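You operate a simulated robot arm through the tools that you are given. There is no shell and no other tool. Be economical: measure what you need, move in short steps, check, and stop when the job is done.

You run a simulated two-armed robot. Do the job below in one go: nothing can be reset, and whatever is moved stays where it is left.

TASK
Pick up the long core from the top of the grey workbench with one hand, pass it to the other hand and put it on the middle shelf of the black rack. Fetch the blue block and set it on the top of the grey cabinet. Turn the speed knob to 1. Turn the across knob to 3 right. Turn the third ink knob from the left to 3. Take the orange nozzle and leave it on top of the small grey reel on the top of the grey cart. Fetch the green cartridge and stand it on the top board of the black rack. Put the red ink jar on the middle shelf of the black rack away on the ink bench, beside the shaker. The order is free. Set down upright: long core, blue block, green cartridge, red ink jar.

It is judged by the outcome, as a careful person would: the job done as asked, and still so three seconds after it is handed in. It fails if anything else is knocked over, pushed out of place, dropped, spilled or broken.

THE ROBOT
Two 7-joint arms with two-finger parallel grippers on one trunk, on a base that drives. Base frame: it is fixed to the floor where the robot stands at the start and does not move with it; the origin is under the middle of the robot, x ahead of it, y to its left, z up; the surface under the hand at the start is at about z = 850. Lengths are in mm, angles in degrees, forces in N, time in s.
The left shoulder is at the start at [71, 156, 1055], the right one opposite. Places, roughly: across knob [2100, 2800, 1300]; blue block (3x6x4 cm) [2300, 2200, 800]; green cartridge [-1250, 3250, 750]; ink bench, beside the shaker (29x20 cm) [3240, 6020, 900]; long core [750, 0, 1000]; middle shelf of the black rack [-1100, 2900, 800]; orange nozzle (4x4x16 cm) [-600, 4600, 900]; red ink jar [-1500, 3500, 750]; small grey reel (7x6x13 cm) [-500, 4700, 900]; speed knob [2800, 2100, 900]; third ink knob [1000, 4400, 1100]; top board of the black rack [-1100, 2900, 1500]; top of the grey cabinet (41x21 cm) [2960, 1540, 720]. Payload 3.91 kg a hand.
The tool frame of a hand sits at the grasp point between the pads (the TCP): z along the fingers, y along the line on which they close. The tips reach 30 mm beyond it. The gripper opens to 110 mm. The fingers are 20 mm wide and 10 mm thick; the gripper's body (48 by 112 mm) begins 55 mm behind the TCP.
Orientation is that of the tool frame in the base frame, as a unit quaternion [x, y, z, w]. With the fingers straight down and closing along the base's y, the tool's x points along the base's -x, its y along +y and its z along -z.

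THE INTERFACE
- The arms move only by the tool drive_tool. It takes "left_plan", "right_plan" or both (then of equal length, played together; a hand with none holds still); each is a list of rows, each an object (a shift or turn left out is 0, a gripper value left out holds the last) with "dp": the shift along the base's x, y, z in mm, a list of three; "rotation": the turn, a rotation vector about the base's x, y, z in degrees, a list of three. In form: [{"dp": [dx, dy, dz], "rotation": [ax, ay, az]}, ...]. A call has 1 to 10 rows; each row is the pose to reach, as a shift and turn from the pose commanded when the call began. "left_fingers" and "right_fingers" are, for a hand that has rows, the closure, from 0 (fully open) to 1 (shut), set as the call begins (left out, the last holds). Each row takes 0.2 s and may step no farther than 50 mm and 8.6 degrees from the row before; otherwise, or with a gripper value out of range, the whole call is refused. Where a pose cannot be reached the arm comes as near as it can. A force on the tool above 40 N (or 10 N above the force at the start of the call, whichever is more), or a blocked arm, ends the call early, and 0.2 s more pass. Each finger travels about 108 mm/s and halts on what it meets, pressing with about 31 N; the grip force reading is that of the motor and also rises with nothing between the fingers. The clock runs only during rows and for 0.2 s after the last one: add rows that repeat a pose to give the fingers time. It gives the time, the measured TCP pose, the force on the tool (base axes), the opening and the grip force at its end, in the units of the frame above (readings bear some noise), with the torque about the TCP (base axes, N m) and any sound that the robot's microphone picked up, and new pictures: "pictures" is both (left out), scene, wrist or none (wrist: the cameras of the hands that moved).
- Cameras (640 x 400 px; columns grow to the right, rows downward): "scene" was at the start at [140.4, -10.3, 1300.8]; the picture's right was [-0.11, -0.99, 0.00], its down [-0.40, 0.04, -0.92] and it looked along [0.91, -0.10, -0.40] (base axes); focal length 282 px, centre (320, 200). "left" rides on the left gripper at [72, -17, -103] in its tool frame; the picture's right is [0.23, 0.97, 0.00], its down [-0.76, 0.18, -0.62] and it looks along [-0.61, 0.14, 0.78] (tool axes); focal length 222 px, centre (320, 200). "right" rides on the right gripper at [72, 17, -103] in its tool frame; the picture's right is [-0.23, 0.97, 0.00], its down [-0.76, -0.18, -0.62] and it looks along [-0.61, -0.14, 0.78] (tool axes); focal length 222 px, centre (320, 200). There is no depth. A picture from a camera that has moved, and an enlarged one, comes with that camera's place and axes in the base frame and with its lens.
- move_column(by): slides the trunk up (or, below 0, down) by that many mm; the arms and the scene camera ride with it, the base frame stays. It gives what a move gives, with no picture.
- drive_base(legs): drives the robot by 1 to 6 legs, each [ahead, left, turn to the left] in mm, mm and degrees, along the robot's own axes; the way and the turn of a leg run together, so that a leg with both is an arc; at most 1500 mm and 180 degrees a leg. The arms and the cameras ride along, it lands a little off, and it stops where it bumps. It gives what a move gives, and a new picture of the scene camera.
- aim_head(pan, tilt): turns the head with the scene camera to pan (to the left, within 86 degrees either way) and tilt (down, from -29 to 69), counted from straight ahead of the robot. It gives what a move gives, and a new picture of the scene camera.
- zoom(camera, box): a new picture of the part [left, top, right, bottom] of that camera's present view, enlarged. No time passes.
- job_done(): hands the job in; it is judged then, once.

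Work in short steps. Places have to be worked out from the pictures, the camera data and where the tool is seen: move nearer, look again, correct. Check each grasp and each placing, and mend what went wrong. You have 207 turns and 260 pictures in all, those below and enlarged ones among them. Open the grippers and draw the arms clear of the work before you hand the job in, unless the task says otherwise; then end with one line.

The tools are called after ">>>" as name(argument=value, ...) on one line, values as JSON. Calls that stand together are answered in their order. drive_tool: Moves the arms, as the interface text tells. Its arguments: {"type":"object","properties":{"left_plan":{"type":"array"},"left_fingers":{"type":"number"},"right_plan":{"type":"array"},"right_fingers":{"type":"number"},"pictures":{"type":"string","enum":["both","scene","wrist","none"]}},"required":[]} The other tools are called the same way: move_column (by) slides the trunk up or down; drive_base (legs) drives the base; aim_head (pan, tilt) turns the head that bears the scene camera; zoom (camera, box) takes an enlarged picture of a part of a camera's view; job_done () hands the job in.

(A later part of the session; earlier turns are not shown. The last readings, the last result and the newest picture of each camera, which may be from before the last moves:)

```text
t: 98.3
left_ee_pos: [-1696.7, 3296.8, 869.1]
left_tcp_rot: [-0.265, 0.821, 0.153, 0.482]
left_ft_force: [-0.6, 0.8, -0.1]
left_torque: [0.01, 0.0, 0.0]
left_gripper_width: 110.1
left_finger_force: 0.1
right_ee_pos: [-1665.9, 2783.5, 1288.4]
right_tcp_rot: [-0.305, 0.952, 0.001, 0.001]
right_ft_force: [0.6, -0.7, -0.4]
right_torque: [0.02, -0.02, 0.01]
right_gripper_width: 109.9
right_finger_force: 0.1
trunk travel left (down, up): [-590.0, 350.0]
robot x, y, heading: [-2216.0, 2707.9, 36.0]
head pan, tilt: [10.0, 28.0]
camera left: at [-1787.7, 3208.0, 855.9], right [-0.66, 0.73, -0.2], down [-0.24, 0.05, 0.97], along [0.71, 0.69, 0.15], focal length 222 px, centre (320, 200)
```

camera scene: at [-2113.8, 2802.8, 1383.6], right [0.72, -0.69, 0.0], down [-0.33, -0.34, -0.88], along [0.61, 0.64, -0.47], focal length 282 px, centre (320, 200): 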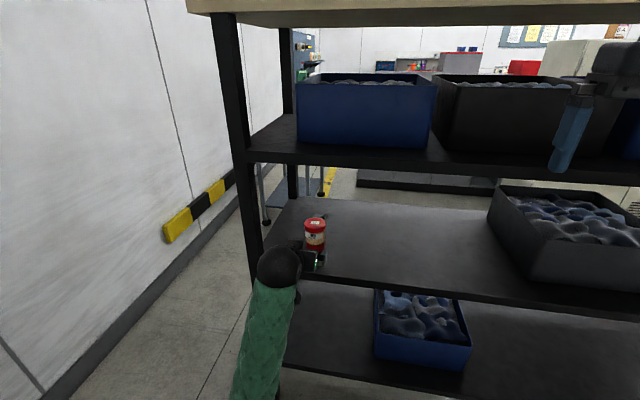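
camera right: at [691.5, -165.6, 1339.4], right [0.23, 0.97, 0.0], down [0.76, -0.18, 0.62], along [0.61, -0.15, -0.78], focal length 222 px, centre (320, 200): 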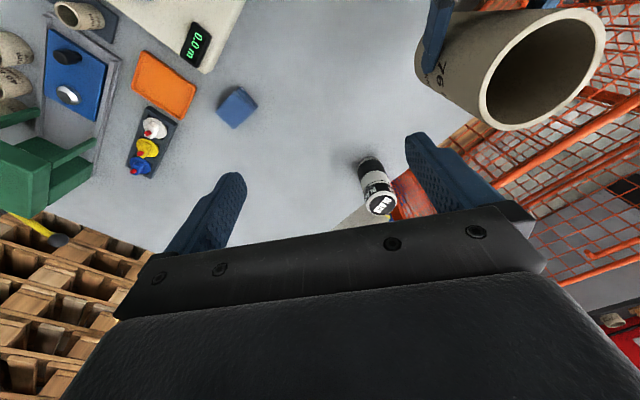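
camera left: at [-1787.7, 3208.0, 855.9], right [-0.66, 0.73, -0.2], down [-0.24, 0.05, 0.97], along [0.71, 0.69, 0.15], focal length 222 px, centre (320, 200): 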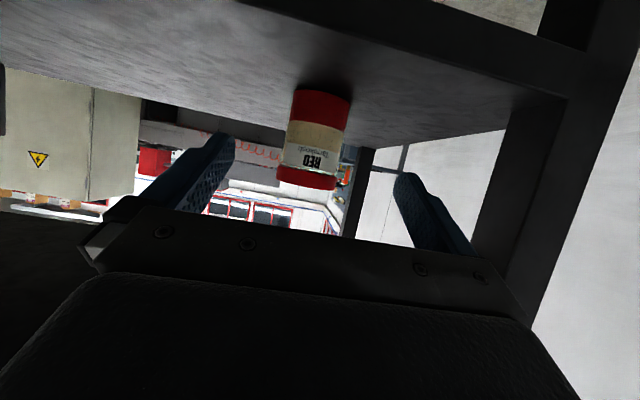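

Well aligned. I advance and close on the jar.

>>> drive_tool(left_plan=[{"dp": [25, 18, -12]}, {"dp": [50, 36, -24]}, {"dp": [75, 54, -32]}, {"dp": [95, 68, -32]}, {"dp": [104, 74, -32]}, {"dp": [104, 74, -32]}], pictures="wrist")

>>> drive_tool(left_plan=[{"dp": [0, 0, 0]}, {"dp": [0, 0, 0]}, {"dp": [0, 0, 0]}, {"dp": [0, 0, 0]}, {"dp": [0, 0, 15]}, {"dp": [0, 0, 40]}], left_fingers=1, pictures="wrist")

```text
t: 99.7
left_ee_pos: [-1590.9, 3371.2, 835.9]
left_tcp_rot: [-0.264, 0.822, 0.152, 0.481]
left_ft_force: [0.4, 0.0, -0.1]
left_torque: [0.01, 0.05, -0.05]
left_gripper_width: 110.0
left_finger_force: 0.1
right_ee_pos: [-1666.9, 2783.3, 1287.1]
right_tcp_rot: [-0.306, 0.952, 0.0, 0.001]
right_ft_force: [0.0, -0.3, -0.5]
right_torque: [-0.02, -0.02, 0.0]
right_gripper_width: 110.0
right_finger_force: 0.1
trunk travel left (down, up): [-590.0, 350.0]
robot x, y, heading: [-2217.6, 2710.0, 36.0]
head pan, tilt: [10.0, 28.0]
camera left: at [-1683.3, 3282.6, 823.6], right [-0.66, 0.73, -0.2], down [-0.24, 0.05, 0.97], along [0.71, 0.69, 0.15], focal length 222 px, centre (320, 200)
```

left: 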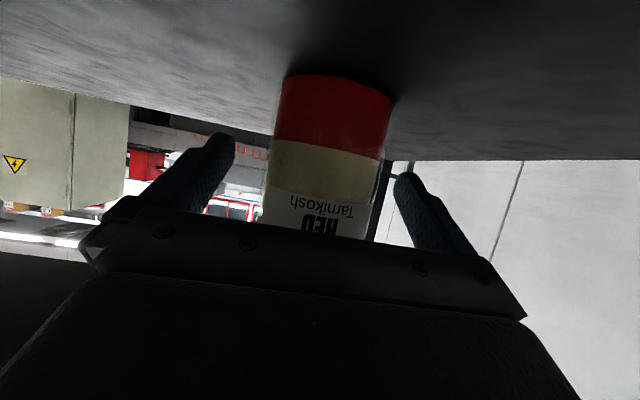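

```text
t: 101.1
left_ee_pos: [-1591.9, 3370.5, 876.4]
left_tcp_rot: [-0.265, 0.822, 0.152, 0.481]
left_ft_force: [0.8, -0.4, -3.3]
left_torque: [-0.02, 0.02, -0.03]
left_gripper_width: 70.8
left_finger_force: 30.9
right_ee_pos: [-1666.8, 2783.5, 1287.0]
right_tcp_rot: [-0.305, 0.952, 0.0, 0.001]
right_ft_force: [-0.5, 0.0, 0.1]
right_torque: [0.02, 0.03, 0.01]
right_gripper_width: 110.1
right_finger_force: 0.1
trunk travel left (down, up): [-590.0, 350.0]
robot x, y, heading: [-2216.7, 2703.6, 36.0]
head pan, tilt: [10.0, 28.0]
camera left: at [-1683.4, 3282.3, 863.6], right [-0.66, 0.73, -0.2], down [-0.24, 0.05, 0.97], along [0.71, 0.69, 0.14], focal length 222 px, centre (320, 200)
```

left: 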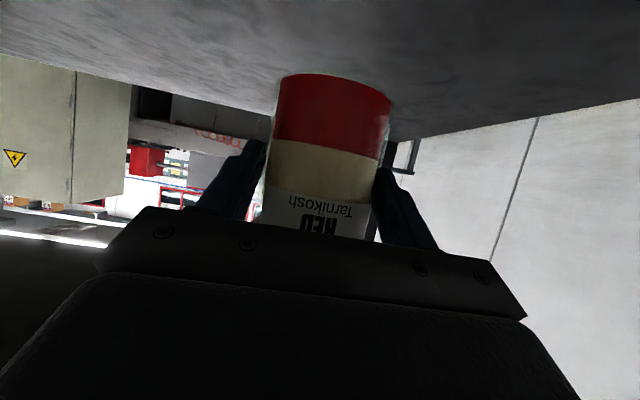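

Jar held (71 mm). I pull it out of the shelf, back off, and strafe left toward the gap between rack and wall.

>>> drive_tool(left_plan=[{"dp": [-32, -23, 5]}, {"dp": [-64, -46, 10]}, {"dp": [-97, -69, 15]}, {"dp": [-129, -92, 20]}, {"dp": [-161, -115, 30]}, {"dp": [-180, -131, 40]}, {"dp": [-180, -131, 40]}], pictures="none")

>>> drive_base(legs=[[-200, 0, 0], [0, 780, 0]])

>>> aim_head(pan=0, tilt=25)

```text
t: 102.7
left_ee_pos: [-1770.1, 3238.3, 917.0]
left_tcp_rot: [-0.264, 0.822, 0.152, 0.481]
left_ft_force: [-0.7, 0.8, -3.4]
left_torque: [-0.05, 0.05, 0.01]
left_gripper_width: 71.1
left_finger_force: 31.3
right_ee_pos: [-1666.9, 2783.9, 1287.8]
right_tcp_rot: [-0.305, 0.952, 0.0, 0.001]
right_ft_force: [0.0, -0.3, 0.5]
right_torque: [0.03, -0.03, 0.01]
right_gripper_width: 110.0
right_finger_force: 0.1
trunk travel left (down, up): [-590.0, 350.0]
robot x, y, heading: [-2214.8, 2705.3, 36.0]
head pan, tilt: [10.0, 28.0]
```

```text
t: 108.1
left_ee_pos: [-2387.2, 3749.5, 916.3]
left_tcp_rot: [-0.263, 0.822, 0.151, 0.482]
left_ft_force: [0.6, 1.1, -3.0]
left_torque: [-0.03, 0.04, 0.01]
left_gripper_width: 71.3
left_finger_force: 30.5
right_ee_pos: [-2284.1, 3293.0, 1287.0]
right_tcp_rot: [-0.305, 0.952, 0.0, 0.001]
right_ft_force: [-0.2, 0.5, -0.1]
right_torque: [-0.02, -0.02, 0.01]
right_gripper_width: 109.9
right_finger_force: 0.0
trunk travel left (down, up): [-590.0, 350.0]
robot x, y, heading: [-2835.8, 3216.6, 36.0]
head pan, tilt: [10.0, 28.0]
camera scene: at [-2734.1, 3313.1, 1383.7], right [0.72, -0.69, 0.0], down [-0.33, -0.34, -0.88], along [0.61, 0.63, -0.47], focal length 282 px, centre (320, 200)
```

scene: 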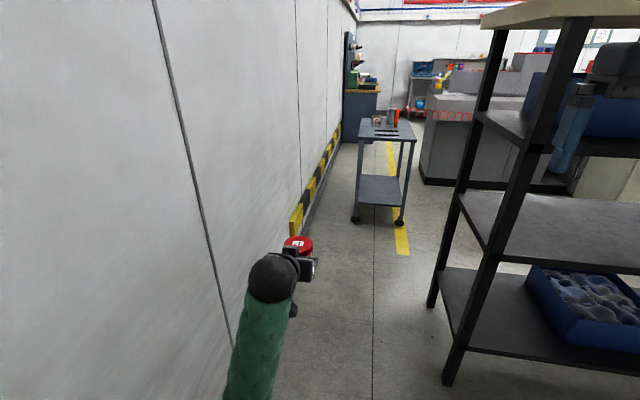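

```text
t: 108.8
left_ee_pos: [-2387.5, 3749.2, 917.8]
left_tcp_rot: [-0.264, 0.822, 0.151, 0.481]
left_ft_force: [-0.5, 0.1, -3.6]
left_torque: [-0.05, 0.07, 0.02]
left_gripper_width: 70.9
left_finger_force: 31.2
right_ee_pos: [-2284.6, 3292.5, 1287.6]
right_tcp_rot: [-0.305, 0.952, 0.0, 0.001]
right_ft_force: [0.3, -0.4, 0.7]
right_torque: [0.03, 0.03, 0.01]
right_gripper_width: 109.9
right_finger_force: 0.1
trunk travel left (down, up): [-590.0, 350.0]
robot x, y, heading: [-2836.3, 3213.4, 35.9]
head pan, tilt: [0.0, 25.0]
camera scene: at [-2722.5, 3301.0, 1388.5], right [0.59, -0.81, 0.0], down [-0.34, -0.25, -0.91], along [0.73, 0.53, -0.42], focal length 282 px, centre (320, 200)
```

scene: 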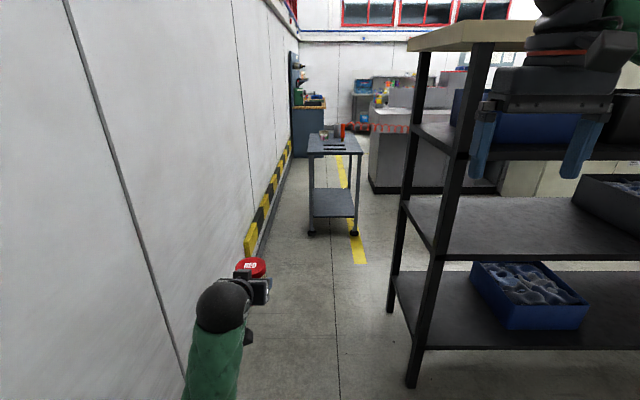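

The gap is ~1120 mm (wall 680 left, post 443 right). I straighten the right arm forward to stay narrow, then drive through.

>>> drive_tool(right_plan=[{"dp": [29, 33, 0]}, {"dp": [58, 66, 0]}, {"dp": [87, 99, 0]}, {"dp": [116, 132, 0]}, {"dp": [145, 165, 0]}, {"dp": [175, 200, 0]}, {"dp": [175, 200, 0]}], pictures="none")

>>> drive_base(legs=[[0, 60, 0], [1450, 0, 0]])

```text
t: 110.4
left_ee_pos: [-2387.7, 3749.0, 917.1]
left_tcp_rot: [-0.263, 0.822, 0.152, 0.482]
left_ft_force: [-0.7, -0.1, -4.4]
left_torque: [-0.03, 0.05, 0.01]
left_gripper_width: 70.9
left_finger_force: 30.6
right_ee_pos: [-2110.3, 3491.3, 1286.8]
right_tcp_rot: [-0.305, 0.952, 0.001, 0.001]
right_ft_force: [0.3, -0.5, 0.8]
right_torque: [0.01, -0.02, 0.03]
right_gripper_width: 110.1
right_finger_force: 0.1
trunk travel left (down, up): [-590.0, 350.0]
robot x, y, heading: [-2835.8, 3218.1, 36.2]
head pan, tilt: [0.0, 25.0]
```

```text
t: 114.1
left_ee_pos: [-2089.1, 4002.4, 917.6]
left_tcp_rot: [-0.237, 0.83, 0.131, 0.488]
left_ft_force: [-1.1, -0.3, -3.6]
left_torque: [-0.03, 0.06, -0.04]
left_gripper_width: 71.3
left_finger_force: 31.0
right_ee_pos: [-1849.2, 3740.7, 1287.4]
right_tcp_rot: [-0.288, 0.958, -0.011, 0.003]
right_ft_force: [-0.8, -0.6, 0.1]
right_torque: [0.01, -0.01, 0.02]
right_gripper_width: 109.9
right_finger_force: 0.0
trunk travel left (down, up): [-590.0, 350.0]
robot x, y, heading: [-2567.8, 3497.2, 31.9]
head pan, tilt: [0.0, 25.0]
stopped in leg 2: the robot was blocked; the commanded pose is now the measured one
camera scene: at [-2472.4, 3576.1, 1391.4], right [0.53, -0.85, 0.01], down [-0.34, -0.22, -0.91], along [0.78, 0.48, -0.41], focal length 282 px, centre (320, 200)
```

scene: 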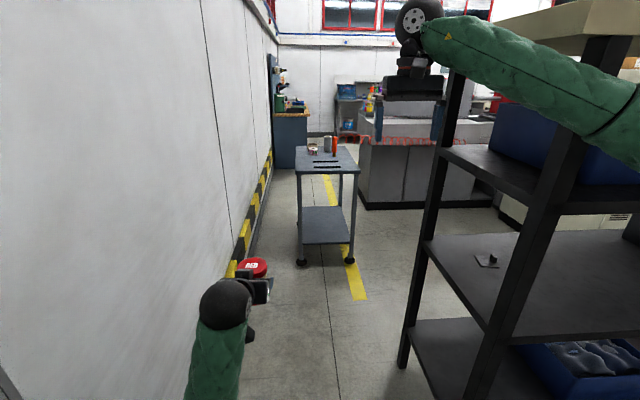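

The right elbow caught the rack post. I back off, re-square, and look at the rack to be sure nothing moved.

>>> drive_base(legs=[[-250, 0, 0], [0, 60, 4.1]])

>>> move_column(by=346)

>>> aim_head(pan=-25, tilt=22)

```text
t: 116.5
left_ee_pos: [-2357.6, 3954.2, 909.3]
left_tcp_rot: [-0.263, 0.825, 0.149, 0.478]
left_ft_force: [-0.9, 0.8, -3.2]
left_torque: [-0.01, 0.05, -0.03]
left_gripper_width: 71.1
left_finger_force: 31.8
right_ee_pos: [-2092.0, 3707.2, 1270.5]
right_tcp_rot: [-0.319, 0.948, -0.01, -0.008]
right_ft_force: [-0.6, 0.5, -0.3]
right_torque: [-0.05, -0.05, 0.0]
right_gripper_width: 109.9
right_finger_force: 0.1
trunk travel left (down, up): [-590.0, 350.0]
robot x, y, heading: [-2812.6, 3417.7, 35.5]
head pan, tilt: [0.0, 25.0]
camera scene: at [-2703.1, 3503.8, 1388.6], right [0.58, -0.81, 0.0], down [-0.34, -0.25, -0.91], along [0.74, 0.53, -0.42], focal length 282 px, centre (320, 200)
```

scene: 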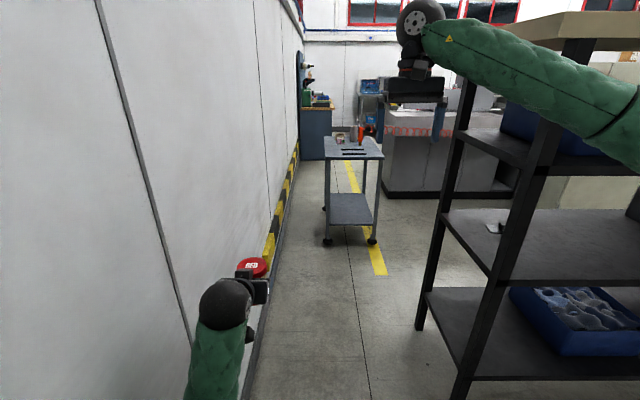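

```text
t: 119.8
left_ee_pos: [-2357.5, 3952.4, 1255.0]
left_tcp_rot: [-0.264, 0.825, 0.15, 0.476]
left_ft_force: [0.4, -0.5, -4.5]
left_torque: [-0.03, 0.07, 0.0]
left_gripper_width: 71.0
left_finger_force: 31.4
right_ee_pos: [-2090.9, 3704.5, 1616.6]
right_tcp_rot: [-0.319, 0.948, -0.008, -0.008]
right_ft_force: [0.5, 0.3, -0.2]
right_torque: [0.02, -0.01, 0.0]
right_gripper_width: 109.8
right_finger_force: 0.2
trunk travel left (down, up): [-936.0, 4.0]
robot x, y, heading: [-2815.7, 3418.0, 35.6]
head pan, tilt: [0.0, 25.0]
```

```text
t: 120.7
left_ee_pos: [-2356.4, 3952.4, 1256.5]
left_tcp_rot: [-0.263, 0.825, 0.15, 0.477]
left_ft_force: [0.0, -0.8, -3.3]
left_torque: [-0.02, 0.04, 0.01]
left_gripper_width: 71.2
left_finger_force: 31.5
right_ee_pos: [-2091.3, 3704.6, 1616.0]
right_tcp_rot: [-0.319, 0.948, -0.01, -0.007]
right_ft_force: [-0.2, -0.4, 0.4]
right_torque: [-0.03, -0.01, 0.03]
right_gripper_width: 109.9
right_finger_force: 0.2
trunk travel left (down, up): [-936.0, 4.0]
robot x, y, heading: [-2816.8, 3417.2, 35.7]
head pan, tilt: [-25.0, 22.0]
camera scene: at [-2684.2, 3464.5, 1739.4], right [0.19, -0.98, 0.0], down [-0.37, -0.07, -0.93], along [0.91, 0.17, -0.38], focal length 282 px, centre (320, 200)
```

scene: 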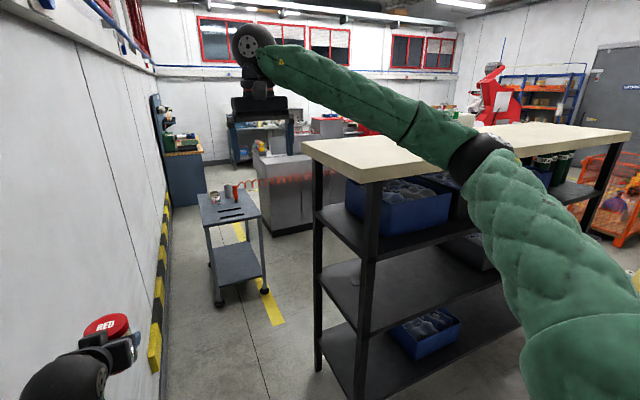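

The rack is unmoved. I check the left side (wall versus left arm) before trying again.

>>> aim_head(pan=55, tilt=50)

>>> aim_head(pan=-50, tilt=45)

```text
t: 122.2
left_ee_pos: [-2356.1, 3951.4, 1255.4]
left_tcp_rot: [-0.263, 0.825, 0.15, 0.477]
left_ft_force: [-0.2, 0.2, -4.1]
left_torque: [-0.02, 0.05, 0.0]
left_gripper_width: 71.2
left_finger_force: 31.1
right_ee_pos: [-2089.7, 3705.1, 1615.6]
right_tcp_rot: [-0.318, 0.948, -0.009, -0.007]
right_ft_force: [0.7, 0.5, -0.4]
right_torque: [0.02, -0.01, 0.03]
right_gripper_width: 110.4
right_finger_force: 0.2
trunk travel left (down, up): [-936.0, 4.0]
robot x, y, heading: [-2812.9, 3414.2, 35.7]
head pan, tilt: [55.0, 50.0]
camera scene: at [-2776.2, 3524.1, 1697.1], right [1.0, 0.01, 0.0], down [0.01, -0.77, -0.64], along [-0.01, 0.64, -0.77], focal length 282 px, centre (320, 200)
```

scene: 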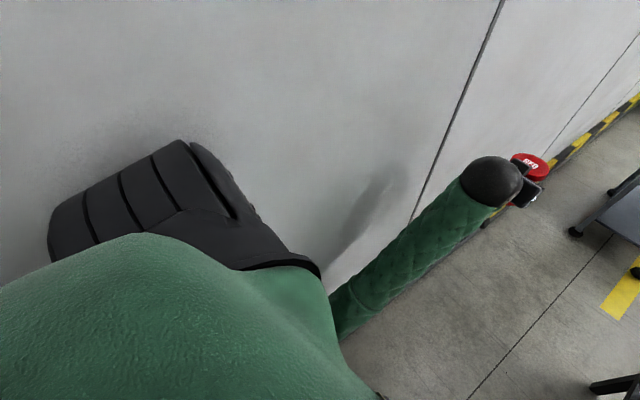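

```text
t: 124.1
left_ee_pos: [-2355.1, 3952.7, 1255.6]
left_tcp_rot: [-0.264, 0.825, 0.15, 0.477]
left_ft_force: [0.5, -0.7, -4.0]
left_torque: [-0.03, 0.03, 0.02]
left_gripper_width: 70.9
left_finger_force: 31.0
right_ee_pos: [-2091.3, 3704.1, 1615.9]
right_tcp_rot: [-0.319, 0.948, -0.008, -0.008]
right_ft_force: [-0.6, 0.3, 0.8]
right_torque: [-0.03, -0.01, -0.02]
right_gripper_width: 109.9
right_finger_force: 0.0
trunk travel left (down, up): [-936.0, 4.0]
robot x, y, heading: [-2816.4, 3417.0, 35.6]
head pan, tilt: [-50.0, 45.0]
camera scene: at [-2696.5, 3427.1, 1704.0], right [-0.25, -0.97, 0.0], down [-0.69, 0.17, -0.71], along [0.68, -0.17, -0.71], focal length 282 px, centre (320, 200)
```

scene: 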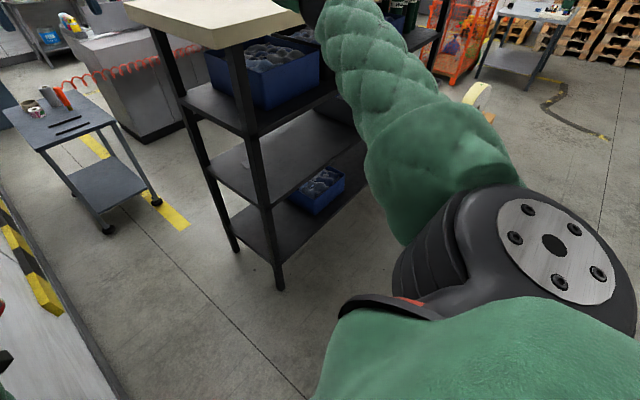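

It was the left elbow against the wall. I move right 90 mm and stretch the left arm forward to tuck that elbow.

>>> drive_base(legs=[[0, -90, 0]])

>>> drive_tool(left_plan=[{"dp": [36, 12, 0]}, {"dp": [72, 25, 0]}, {"dp": [108, 37, 0]}, {"dp": [144, 50, 0]}, {"dp": [180, 62, 0]}, {"dp": [216, 75, 0]}, {"dp": [240, 95, 0]}, {"dp": [240, 95, 0]}], pictures="none")

>>> aim_head(pan=40, tilt=45)

```text
t: 125.2
left_ee_pos: [-2302.9, 3882.3, 1255.6]
left_tcp_rot: [-0.262, 0.825, 0.149, 0.478]
left_ft_force: [0.2, -0.4, -5.4]
left_torque: [-0.03, 0.03, -0.01]
left_gripper_width: 71.3
left_finger_force: 31.2
right_ee_pos: [-2037.9, 3634.7, 1616.3]
right_tcp_rot: [-0.318, 0.948, -0.009, -0.008]
right_ft_force: [0.2, -1.2, 0.3]
right_torque: [0.0, -0.02, 0.03]
right_gripper_width: 109.8
right_finger_force: 0.1
trunk travel left (down, up): [-936.0, 4.0]
robot x, y, heading: [-2761.3, 3344.7, 35.5]
head pan, tilt: [-50.0, 45.0]
camera scene: at [-2644.7, 3357.1, 1704.0], right [-0.25, -0.97, 0.0], down [-0.69, 0.17, -0.71], along [0.68, -0.18, -0.71], focal length 282 px, centre (320, 200)
```

scene: 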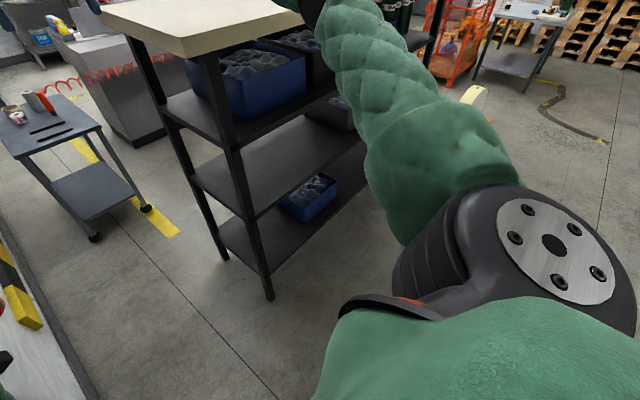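

```text
t: 127.0
left_ee_pos: [-2065.0, 3974.2, 1254.4]
left_tcp_rot: [-0.263, 0.825, 0.15, 0.477]
left_ft_force: [0.3, -0.3, -4.0]
left_torque: [-0.05, 0.09, 0.01]
left_gripper_width: 71.2
left_finger_force: 30.8
right_ee_pos: [-2037.6, 3633.2, 1615.9]
right_tcp_rot: [-0.317, 0.948, -0.009, -0.007]
right_ft_force: [-0.4, 0.0, -0.2]
right_torque: [0.0, 0.0, -0.01]
right_gripper_width: 109.9
right_finger_force: 0.0
trunk travel left (down, up): [-936.0, 4.0]
robot x, y, heading: [-2763.1, 3345.7, 35.6]
head pan, tilt: [-50.0, 45.0]
```

```text
t: 128.6
left_ee_pos: [-2063.4, 3974.3, 1254.2]
left_tcp_rot: [-0.262, 0.826, 0.149, 0.477]
left_ft_force: [-0.3, 0.7, -3.4]
left_torque: [-0.04, 0.03, 0.01]
left_gripper_width: 71.1
left_finger_force: 31.1
right_ee_pos: [-2037.4, 3632.5, 1616.0]
right_tcp_rot: [-0.318, 0.948, -0.01, -0.009]
right_ft_force: [0.2, -0.5, -0.3]
right_torque: [0.02, -0.01, -0.01]
right_gripper_width: 109.9
right_finger_force: 0.1
trunk travel left (down, up): [-936.0, 4.0]
robot x, y, heading: [-2761.5, 3345.8, 35.5]
head pan, tilt: [40.0, 45.0]
camera scene: at [-2702.4, 3454.2, 1703.9], right [0.97, -0.25, 0.0], down [-0.18, -0.69, -0.71], along [0.18, 0.68, -0.71], focal length 282 px, centre (320, 200)
```

scene: 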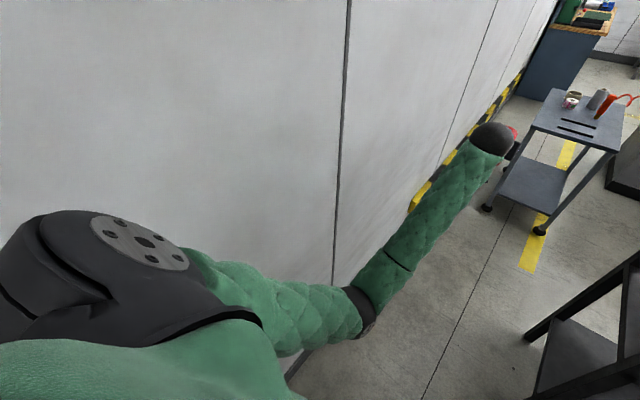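

The left arm is slim now with clearance both sides. I drive forward.

>>> drive_base(legs=[[1350, 0, 0]])

>>> aim_head(pan=-10, tilt=40)

```text
t: 135.4
left_ee_pos: [-960.4, 4759.4, 1253.9]
left_tcp_rot: [-0.261, 0.826, 0.149, 0.477]
left_ft_force: [-0.4, -0.4, -3.5]
left_torque: [-0.05, 0.04, -0.02]
left_gripper_width: 71.3
left_finger_force: 31.3
right_ee_pos: [-936.3, 4417.1, 1615.1]
right_tcp_rot: [-0.317, 0.948, -0.009, -0.008]
right_ft_force: [0.0, -0.2, -1.1]
right_torque: [-0.04, 0.0, 0.02]
right_gripper_width: 110.2
right_finger_force: 0.0
trunk travel left (down, up): [-936.0, 4.0]
robot x, y, heading: [-1662.3, 4131.2, 35.5]
head pan, tilt: [40.0, 45.0]
camera scene: at [-1601.4, 4240.5, 1703.9], right [0.97, -0.25, 0.0], down [-0.18, -0.69, -0.71], along [0.18, 0.68, -0.71], focal length 282 px, centre (320, 200)
```

scene: 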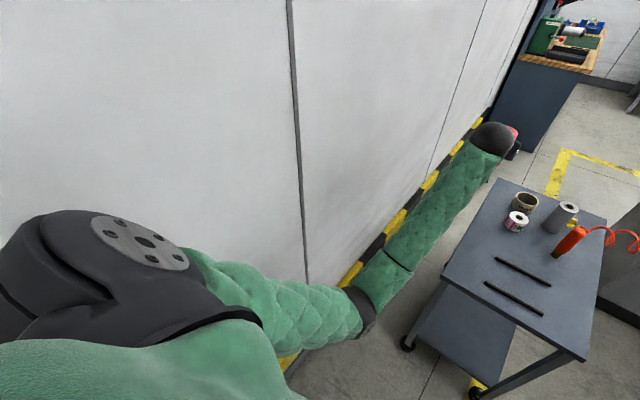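

```text
t: 136.6
left_ee_pos: [-961.7, 4759.6, 1255.2]
left_tcp_rot: [-0.261, 0.825, 0.149, 0.478]
left_ft_force: [0.7, 0.8, -3.6]
left_torque: [-0.02, 0.01, 0.01]
left_gripper_width: 71.1
left_finger_force: 31.5
right_ee_pos: [-936.4, 4417.3, 1615.9]
right_tcp_rot: [-0.317, 0.948, -0.009, -0.008]
right_ft_force: [0.4, -0.8, 0.4]
right_torque: [-0.01, 0.02, 0.03]
right_gripper_width: 109.8
right_finger_force: 0.3
trunk travel left (down, up): [-936.0, 4.0]
robot x, y, heading: [-1663.4, 4131.2, 35.7]
head pan, tilt: [-10.0, 40.0]
camera scene: at [-1546.1, 4198.3, 1711.1], right [0.43, -0.9, 0.0], down [-0.58, -0.28, -0.77], along [0.69, 0.33, -0.64], focal length 282 px, centre (320, 200)
```

scene: 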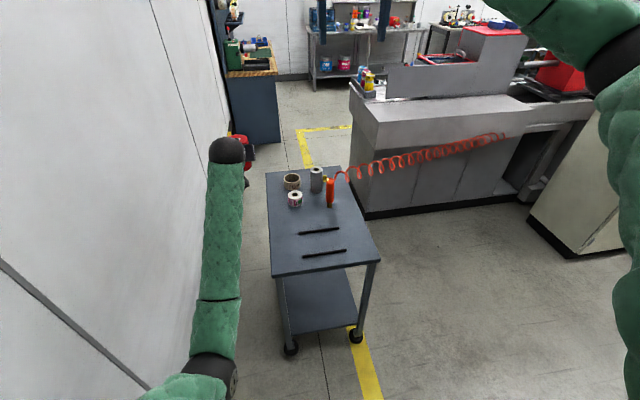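

Through the gap. I zoom in on the cart top.

>>> zoom(camera="scene", box=[260, 140, 400, 228])

```text
4.55 times, centred on (330, 184) of scene
camera zoom: at [-1546.1, 4198.3, 1711.1], right [0.43, -0.9, 0.0], down [-0.58, -0.28, -0.77], along [0.69, 0.33, -0.64], focal length 1280 px, centre (274, 273)
```

zoom: 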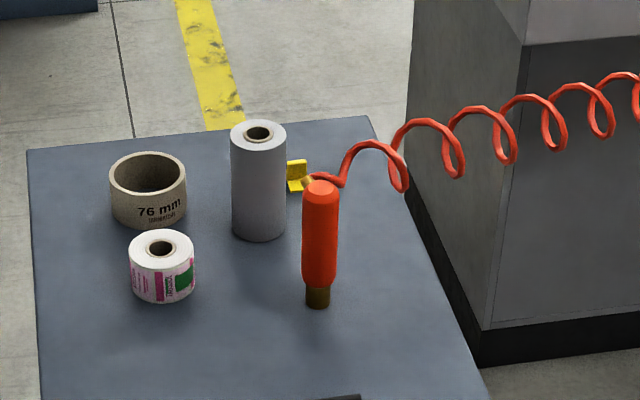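

The nozzle stands upright at about [-571, 4612] (cart top ≈780, top 945), hose at its head; the reel is at about [-484, 4727], top ≈912. I pitch the right hand to 30° below horizontal and raise the left hand with the jar out of the way.

>>> drive_tool(right_plan=[{"rotation": [4.37, -6.09, 0]}, {"rotation": [8.74, -12.18, 0]}, {"rotation": [13.1, -18.3, 0]}, {"rotation": [17.5, -24.4, 0]}, {"rotation": [21.9, -30.5, 0]}, {"rotation": [26.2, -36.5, 0]}, {"rotation": [30.6, -42.6, 0]}, {"rotation": [35, -48.7, 0]}, {"rotation": [35, -48.7, 0]}], left_plan=[{"dp": [0, 0, 30]}, {"dp": [0, 0, 60]}, {"dp": [0, 0, 90]}, {"dp": [0, 0, 120]}, {"dp": [0, 0, 150]}, {"dp": [0, 0, 180]}, {"dp": [0, 0, 210]}, {"dp": [0, 0, 230]}, {"dp": [0, 0, 230]}], pictures="none")

>>> move_column(by=-340)

>>> drive_base(legs=[[270, 0, 0]])

```text
t: 138.6
left_ee_pos: [-961.8, 4758.5, 1484.0]
left_tcp_rot: [-0.261, 0.826, 0.148, 0.478]
left_ft_force: [0.1, 0.6, -4.3]
left_torque: [-0.01, 0.02, -0.01]
left_gripper_width: 71.1
left_finger_force: 30.7
right_ee_pos: [-935.8, 4416.8, 1615.6]
right_tcp_rot: [-0.274, 0.827, 0.14, 0.47]
right_ft_force: [0.4, -0.1, 0.1]
right_torque: [0.0, -0.01, 0.01]
right_gripper_width: 110.2
right_finger_force: 0.1
trunk travel left (down, up): [-936.0, 4.0]
robot x, y, heading: [-1659.8, 4135.1, 35.6]
head pan, tilt: [-10.0, 40.0]
```

```text
t: 141.9
left_ee_pos: [-962.3, 4759.2, 1144.9]
left_tcp_rot: [-0.262, 0.826, 0.149, 0.476]
left_ft_force: [-0.3, 0.3, -3.4]
left_torque: [-0.03, 0.01, 0.02]
left_gripper_width: 70.8
left_finger_force: 30.8
right_ee_pos: [-937.8, 4416.5, 1276.8]
right_tcp_rot: [-0.274, 0.827, 0.141, 0.471]
right_ft_force: [-0.5, 0.1, 0.2]
right_torque: [-0.02, -0.05, 0.02]
right_gripper_width: 110.2
right_finger_force: 0.2
trunk travel left (down, up): [-596.0, 344.0]
robot x, y, heading: [-1659.5, 4132.1, 35.4]
head pan, tilt: [-10.0, 40.0]
```

```text
t: 143.8
left_ee_pos: [-744.4, 4917.3, 1143.2]
left_tcp_rot: [-0.263, 0.826, 0.149, 0.476]
left_ft_force: [0.4, -0.2, -3.7]
left_torque: [-0.05, 0.02, 0.03]
left_gripper_width: 71.3
left_finger_force: 30.5
right_ee_pos: [-719.3, 4574.7, 1274.8]
right_tcp_rot: [-0.275, 0.827, 0.141, 0.469]
right_ft_force: [0.3, 0.7, -0.5]
right_torque: [0.03, 0.03, -0.01]
right_gripper_width: 110.0
right_finger_force: 0.1
trunk travel left (down, up): [-596.0, 344.0]
robot x, y, heading: [-1445.1, 4290.1, 35.4]
head pan, tilt: [-10.0, 40.0]
camera scene: at [-1327.7, 4355.1, 1371.0], right [0.43, -0.9, 0.0], down [-0.58, -0.28, -0.76], along [0.69, 0.33, -0.64], focal length 282 px, centre (320, 200)
```

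scene: 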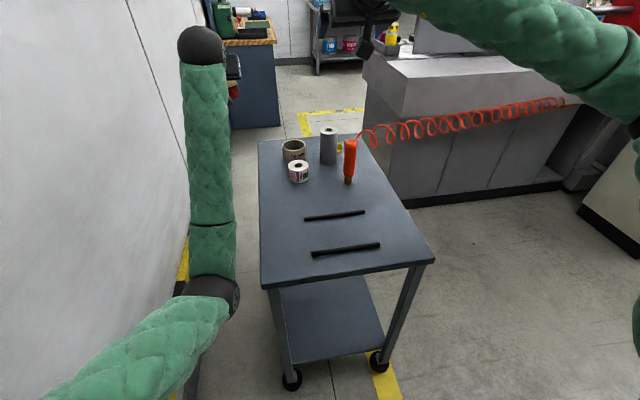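

Nozzle reconfirmed at [-563, 4612]. I bring the right hand down to pre-grasp.

>>> drive_tool(right_plan=[{"dp": [5, -5, -43]}, {"dp": [10, -10, -86]}, {"dp": [15, -15, -129]}, {"dp": [20, -20, -172]}, {"dp": [25, -25, -215]}, {"dp": [30, -30, -258]}, {"dp": [35, -35, -301]}, {"dp": [40, -40, -344]}, {"dp": [42, -42, -390]}, {"dp": [42, -42, -390]}], right_fingers=0, pictures="both")

```text
t: 146.0
left_ee_pos: [-746.3, 4917.3, 1145.1]
left_tcp_rot: [-0.262, 0.825, 0.149, 0.478]
left_ft_force: [0.6, -0.8, -3.6]
left_torque: [0.01, 0.05, -0.03]
left_gripper_width: 70.8
left_finger_force: 31.4
right_ee_pos: [-673.9, 4525.7, 888.2]
right_tcp_rot: [-0.275, 0.829, 0.14, 0.467]
right_ft_force: [-0.9, -1.0, -0.4]
right_torque: [0.02, -0.07, 0.03]
right_gripper_width: 110.4
right_finger_force: 0.0
right hand out of reach, approached as far as the arm can: row 9, 10
trunk travel left (down, up): [-596.0, 344.0]
robot x, y, heading: [-1447.7, 4293.4, 35.7]
head pan, tilt: [-10.0, 40.0]
camera scene: at [-1329.6, 4354.5, 1371.5], right [0.43, -0.9, 0.0], down [-0.58, -0.28, -0.77], along [0.69, 0.33, -0.64], focal length 282 px, centre (320, 200)
camera right: at [-786.1, 4465.8, 879.1], right [-0.48, 0.86, 0.17], down [-0.02, -0.2, 0.98], along [0.88, 0.47, 0.11], focal length 222 px, centre (320, 200)
```

scene: 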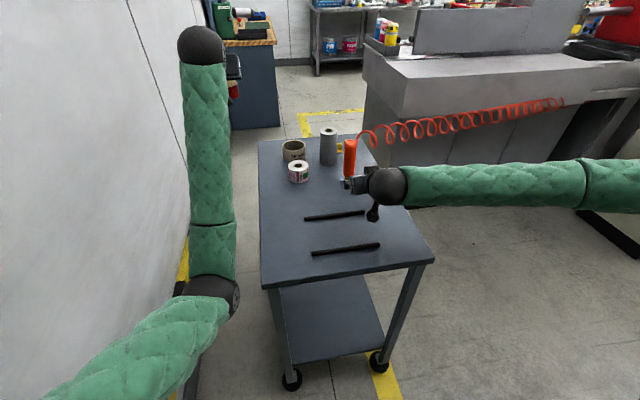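
right: 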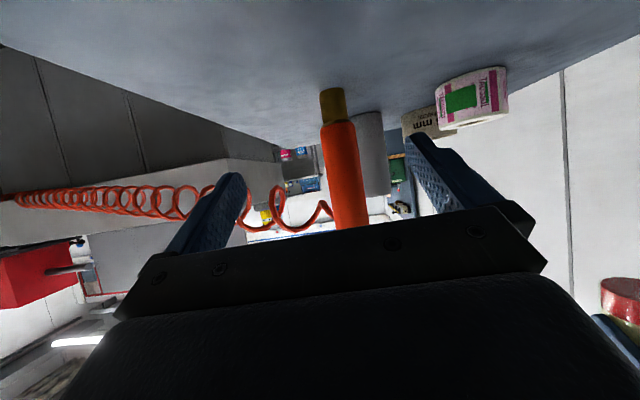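

The nozzle is between the fingers. I advance and grip mid-body.

>>> drive_tool(right_plan=[{"dp": [26, 22, -5]}, {"dp": [52, 44, -12]}, {"dp": [78, 66, -20]}, {"dp": [96, 80, -25]}, {"dp": [105, 88, -25]}, {"dp": [105, 88, -25]}], pictures="wrist")

>>> drive_tool(right_plan=[{"dp": [0, 0, 0]}, {"dp": [0, 0, 0]}, {"dp": [0, 0, 0]}, {"dp": [0, 0, 0]}, {"dp": [0, 0, 0]}], right_fingers=1, pictures="wrist")

```text
t: 147.4
left_ee_pos: [-745.9, 4915.7, 1144.6]
left_tcp_rot: [-0.262, 0.826, 0.149, 0.477]
left_ft_force: [0.7, 0.2, -4.9]
left_torque: [-0.02, 0.06, 0.01]
left_gripper_width: 71.2
left_finger_force: 30.6
right_ee_pos: [-568.1, 4614.6, 863.5]
right_tcp_rot: [-0.274, 0.826, 0.141, 0.471]
right_ft_force: [0.3, -0.7, 0.4]
right_torque: [-0.02, 0.0, 0.03]
right_gripper_width: 110.1
right_finger_force: 0.1
trunk travel left (down, up): [-596.0, 344.0]
robot x, y, heading: [-1445.2, 4287.9, 35.9]
head pan, tilt: [-10.0, 40.0]
camera right: at [-680.1, 4554.1, 853.3], right [-0.48, 0.86, 0.17], down [-0.02, -0.21, 0.98], along [0.88, 0.46, 0.12], focal length 222 px, centre (320, 200)
```

right: 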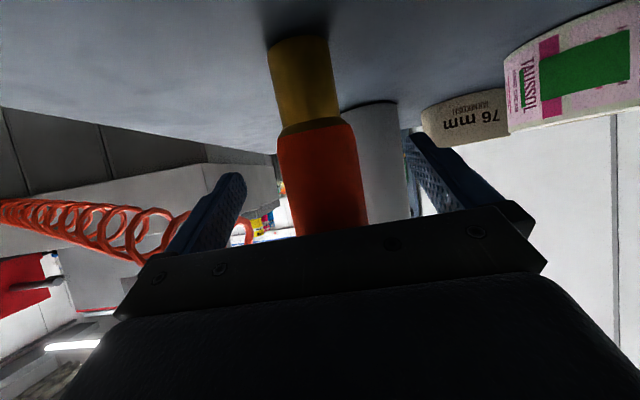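

```text
t: 148.6
left_ee_pos: [-746.1, 4916.0, 1145.0]
left_tcp_rot: [-0.262, 0.825, 0.15, 0.477]
left_ft_force: [-0.4, -0.3, -3.3]
left_torque: [-0.01, 0.05, 0.01]
left_gripper_width: 71.3
left_finger_force: 30.8
right_ee_pos: [-569.1, 4614.8, 862.9]
right_tcp_rot: [-0.275, 0.826, 0.142, 0.47]
right_ft_force: [-1.5, 3.3, 1.7]
right_torque: [0.18, 0.09, -0.05]
right_gripper_width: 37.2
right_finger_force: 31.0
trunk travel left (down, up): [-596.0, 344.0]
robot x, y, heading: [-1446.7, 4290.1, 35.5]
head pan, tilt: [-10.0, 40.0]
camera right: at [-680.4, 4554.4, 853.6], right [-0.48, 0.86, 0.17], down [-0.02, -0.21, 0.98], along [0.88, 0.46, 0.12], focal length 222 px, centre (320, 200)
```

right: 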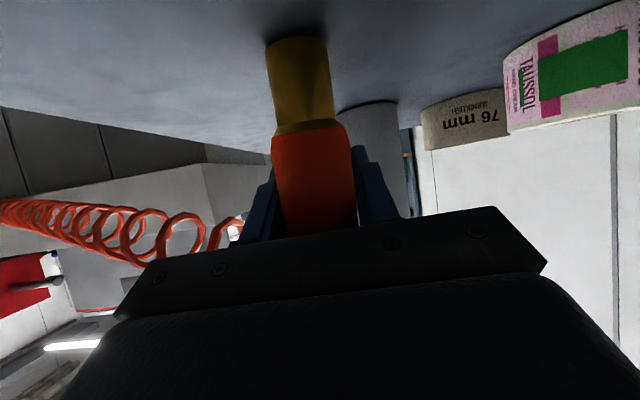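

Gripped. I lift it 190 mm straight up.

>>> drive_tool(right_plan=[{"dp": [0, 0, 25]}, {"dp": [0, 0, 55]}, {"dp": [0, 0, 90]}, {"dp": [0, 0, 125]}, {"dp": [0, 0, 160]}, {"dp": [0, 0, 190]}, {"dp": [0, 0, 190]}], pictures="both")

```text
t: 150.2
left_ee_pos: [-745.5, 4916.8, 1143.9]
left_tcp_rot: [-0.263, 0.825, 0.15, 0.477]
left_ft_force: [-0.2, -0.5, -3.8]
left_torque: [-0.02, 0.07, 0.0]
left_gripper_width: 71.2
left_finger_force: 31.4
right_ee_pos: [-568.0, 4615.1, 1053.4]
right_tcp_rot: [-0.274, 0.827, 0.141, 0.47]
right_ft_force: [-0.5, -0.6, -2.0]
right_torque: [0.04, -0.05, 0.0]
right_gripper_width: 36.8
right_finger_force: 31.1
trunk travel left (down, up): [-596.0, 344.0]
robot x, y, heading: [-1444.3, 4289.9, 35.6]
head pan, tilt: [-10.0, 40.0]
camera scene: at [-1328.2, 4354.4, 1371.1], right [0.43, -0.9, 0.0], down [-0.58, -0.28, -0.77], along [0.69, 0.33, -0.64], focal length 282 px, centre (320, 200)
camera right: at [-679.7, 4554.7, 1042.9], right [-0.48, 0.86, 0.17], down [-0.02, -0.21, 0.98], along [0.88, 0.46, 0.12], focal length 222 px, centre (320, 200)
```

scene: 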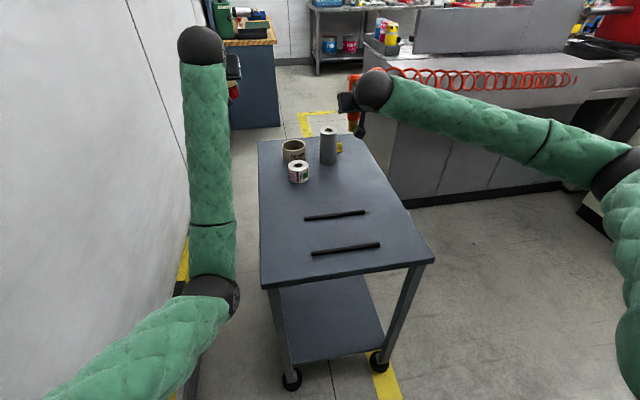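
right: 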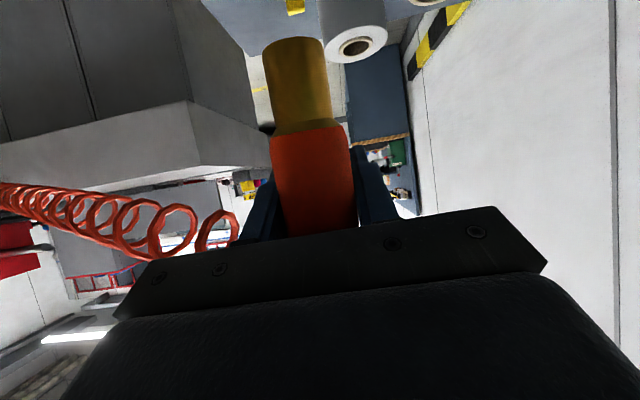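

I zoom to fix the reel's top centre precisely.

>>> zoom(camera="scene", box=[280, 110, 380, 172])

>>> zoom(camera="right", box=[220, 0, 420, 125])

```text
6.40 times, centred on (330, 141) of scene
camera zoom: at [-1328.2, 4354.4, 1371.1], right [0.43, -0.9, 0.0], down [-0.58, -0.28, -0.77], along [0.69, 0.33, -0.64], focal length 1803 px, centre (256, 578)
```

zoom: 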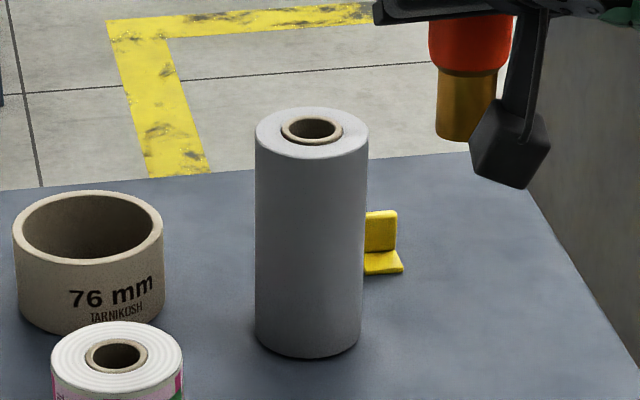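

```text
3.20 times, centred on (320, 62) of right
camera zoom: at [-679.7, 4554.7, 1042.9], right [-0.48, 0.86, 0.17], down [-0.02, -0.21, 0.98], along [0.88, 0.46, 0.12], focal length 711 px, centre (320, 640)
```

zoom: 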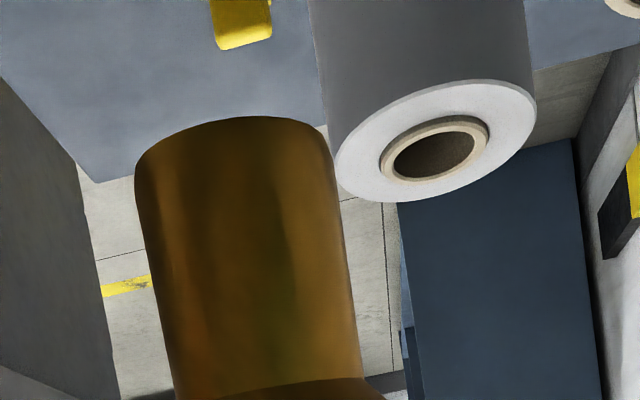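

Relative to the nozzle the reel centre is ≈[+76, +116]. I move over it at this height and check.

>>> drive_tool(right_plan=[{"dp": [19, 29, 0]}, {"dp": [38, 58, 0]}, {"dp": [57, 87, 0]}, {"dp": [76, 116, 0]}, {"dp": [76, 116, 0]}, {"dp": [76, 116, 0]}], pictures="both")

>>> zoom(camera="scene", box=[280, 85, 380, 147])

```text
t: 151.6
left_ee_pos: [-745.0, 4916.9, 1142.8]
left_tcp_rot: [-0.263, 0.825, 0.15, 0.477]
left_ft_force: [-0.1, -0.4, -3.8]
left_torque: [-0.04, 0.04, -0.03]
left_gripper_width: 71.0
left_finger_force: 30.6
right_ee_pos: [-493.6, 4733.5, 1051.0]
right_tcp_rot: [-0.274, 0.827, 0.14, 0.47]
right_ft_force: [-0.1, -0.4, -1.4]
right_torque: [0.01, -0.04, -0.01]
right_gripper_width: 36.5
right_finger_force: 31.1
trunk travel left (down, up): [-596.0, 344.0]
robot x, y, heading: [-1446.9, 4287.4, 35.6]
head pan, tilt: [-10.0, 40.0]
camera scene: at [-1328.4, 4355.2, 1371.1], right [0.43, -0.9, 0.0], down [-0.58, -0.28, -0.77], along [0.69, 0.33, -0.64], focal length 282 px, centre (320, 200)
camera right: at [-604.5, 4672.4, 1042.0], right [-0.48, 0.86, 0.17], down [-0.02, -0.2, 0.98], along [0.88, 0.47, 0.12], focal length 222 px, centre (320, 200)
```

scene: 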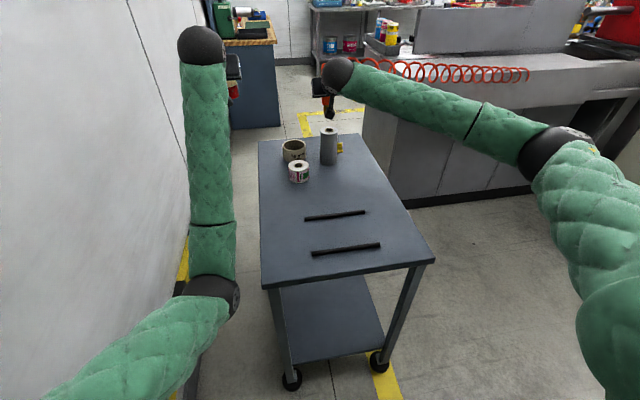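
right: 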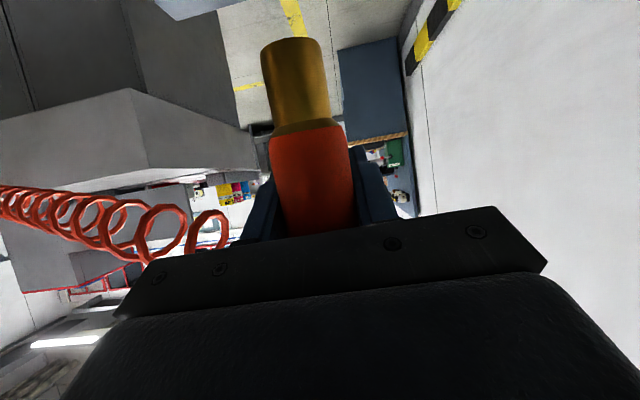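

```text
6.40 times, centred on (330, 116) of scene
camera zoom: at [-1328.4, 4355.2, 1371.1], right [0.43, -0.9, 0.0], down [-0.58, -0.28, -0.77], along [0.69, 0.33, -0.64], focal length 1803 px, centre (256, 738)
```

zoom: 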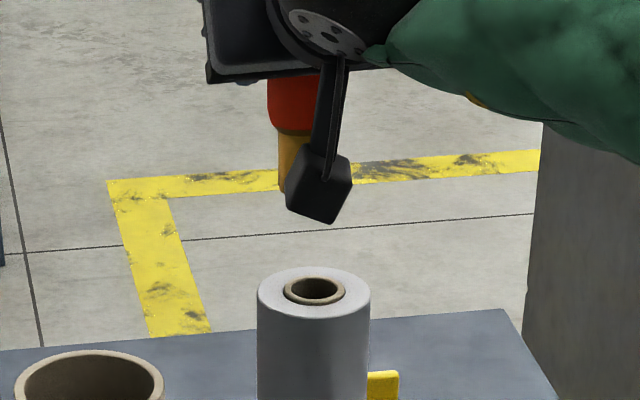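

Depth looks right; it needs ~5 mm to the right. I shift and descend toward the reel top.

>>> drive_tool(right_plan=[{"dp": [1, -5, 0]}, {"dp": [1, -5, -12]}, {"dp": [1, -5, -24]}, {"dp": [1, -5, -36]}, {"dp": [1, -5, -44]}, {"dp": [1, -5, -44]}], pictures="wrist")

>>> zoom(camera="scene", box=[280, 95, 380, 157])

>>> zoom(camera="right", box=[220, 0, 420, 125])

```text
t: 153.0
left_ee_pos: [-745.3, 4917.0, 1142.8]
left_tcp_rot: [-0.263, 0.826, 0.15, 0.476]
left_ft_force: [0.3, 0.1, -4.1]
left_torque: [-0.03, 0.04, 0.0]
left_gripper_width: 70.8
left_finger_force: 31.2
right_ee_pos: [-490.5, 4726.1, 1008.7]
right_tcp_rot: [-0.275, 0.828, 0.141, 0.469]
right_ft_force: [0.6, 0.9, -2.3]
right_torque: [0.02, 0.0, -0.01]
right_gripper_width: 36.4
right_finger_force: 30.8
trunk travel left (down, up): [-596.0, 344.0]
robot x, y, heading: [-1446.7, 4286.6, 36.0]
head pan, tilt: [-10.0, 40.0]
camera right: at [-603.0, 4666.1, 998.7], right [-0.48, 0.86, 0.17], down [-0.02, -0.21, 0.98], along [0.88, 0.46, 0.12], focal length 222 px, centre (320, 200)
```

right: 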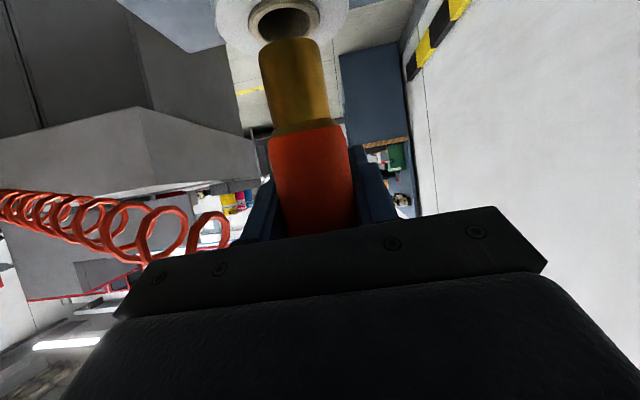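

```text
6.40 times, centred on (330, 126) of scene
camera zoom: at [-1328.6, 4354.5, 1371.2], right [0.43, -0.9, 0.0], down [-0.58, -0.28, -0.77], along [0.69, 0.33, -0.64], focal length 1803 px, centre (256, 674)
```

zoom: 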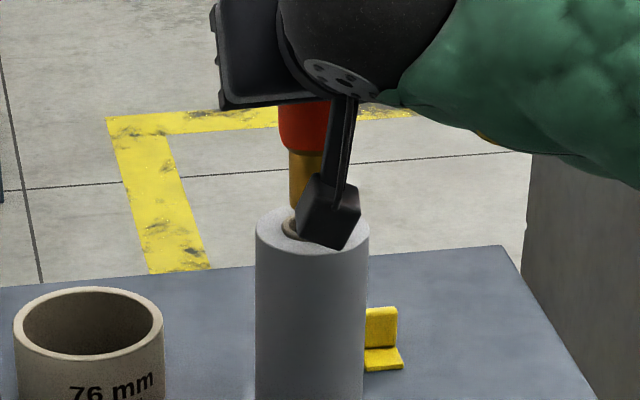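

```text
3.20 times, centred on (320, 62) of right
camera zoom: at [-603.0, 4666.1, 998.7], right [-0.48, 0.86, 0.17], down [-0.02, -0.21, 0.98], along [0.88, 0.46, 0.12], focal length 711 px, centre (320, 640)
```

zoom: 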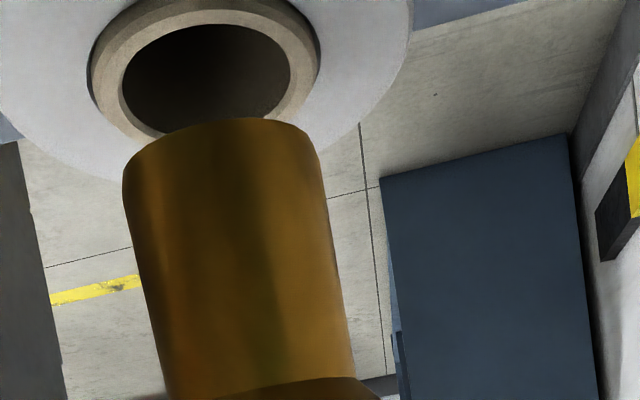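

The tip sits concentric over the reel's core in the wrist view. I lower slowly to contact.

>>> drive_tool(right_plan=[{"dp": [0, 0, -4]}, {"dp": [0, 0, -8]}, {"dp": [0, 0, -11]}, {"dp": [0, 0, -14]}, {"dp": [0, 0, -17]}, {"dp": [0, 0, -20]}, {"dp": [0, 0, -23]}], pictures="wrist")

>>> zoom(camera="scene", box=[280, 95, 380, 157])

```text
t: 154.6
left_ee_pos: [-748.1, 4915.0, 1145.9]
left_tcp_rot: [-0.262, 0.825, 0.15, 0.477]
left_ft_force: [-0.5, 0.2, -3.8]
left_torque: [-0.06, 0.05, -0.03]
left_gripper_width: 70.9
left_finger_force: 30.8
right_ee_pos: [-493.3, 4726.7, 992.4]
right_tcp_rot: [-0.273, 0.825, 0.142, 0.473]
right_ft_force: [6.7, 3.6, 32.9]
right_torque: [0.06, -0.02, 0.02]
right_gripper_width: 36.7
right_finger_force: 30.9
trunk travel left (down, up): [-596.0, 344.0]
robot x, y, heading: [-1445.6, 4288.9, 35.9]
head pan, tilt: [-10.0, 40.0]
camera right: at [-604.7, 4665.7, 982.4], right [-0.48, 0.86, 0.17], down [-0.03, -0.21, 0.98], along [0.88, 0.46, 0.12], focal length 222 px, centre (320, 200)
```

right: 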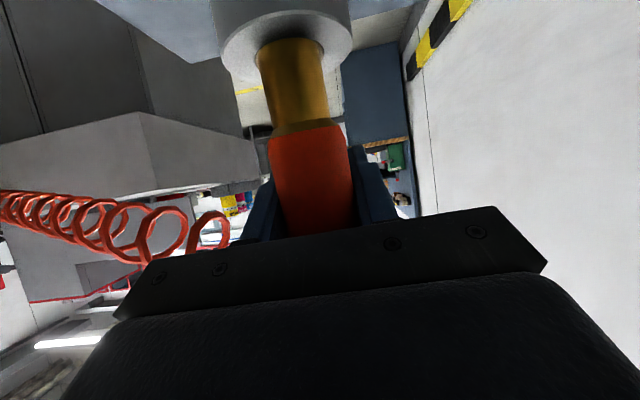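

```text
6.40 times, centred on (330, 126) of scene
camera zoom: at [-1331.4, 4353.2, 1372.1], right [0.43, -0.9, 0.0], down [-0.58, -0.28, -0.77], along [0.69, 0.33, -0.64], focal length 1803 px, centre (256, 674)
```

zoom: 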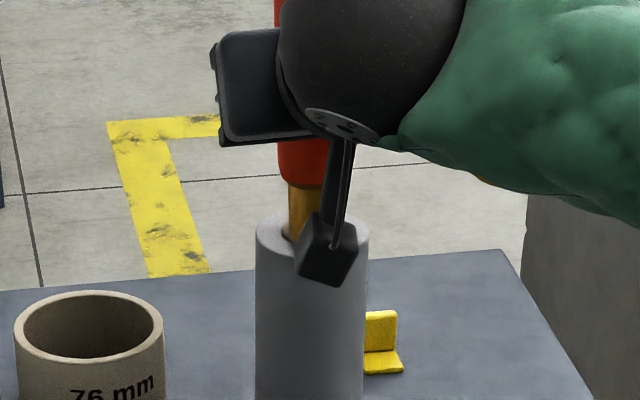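

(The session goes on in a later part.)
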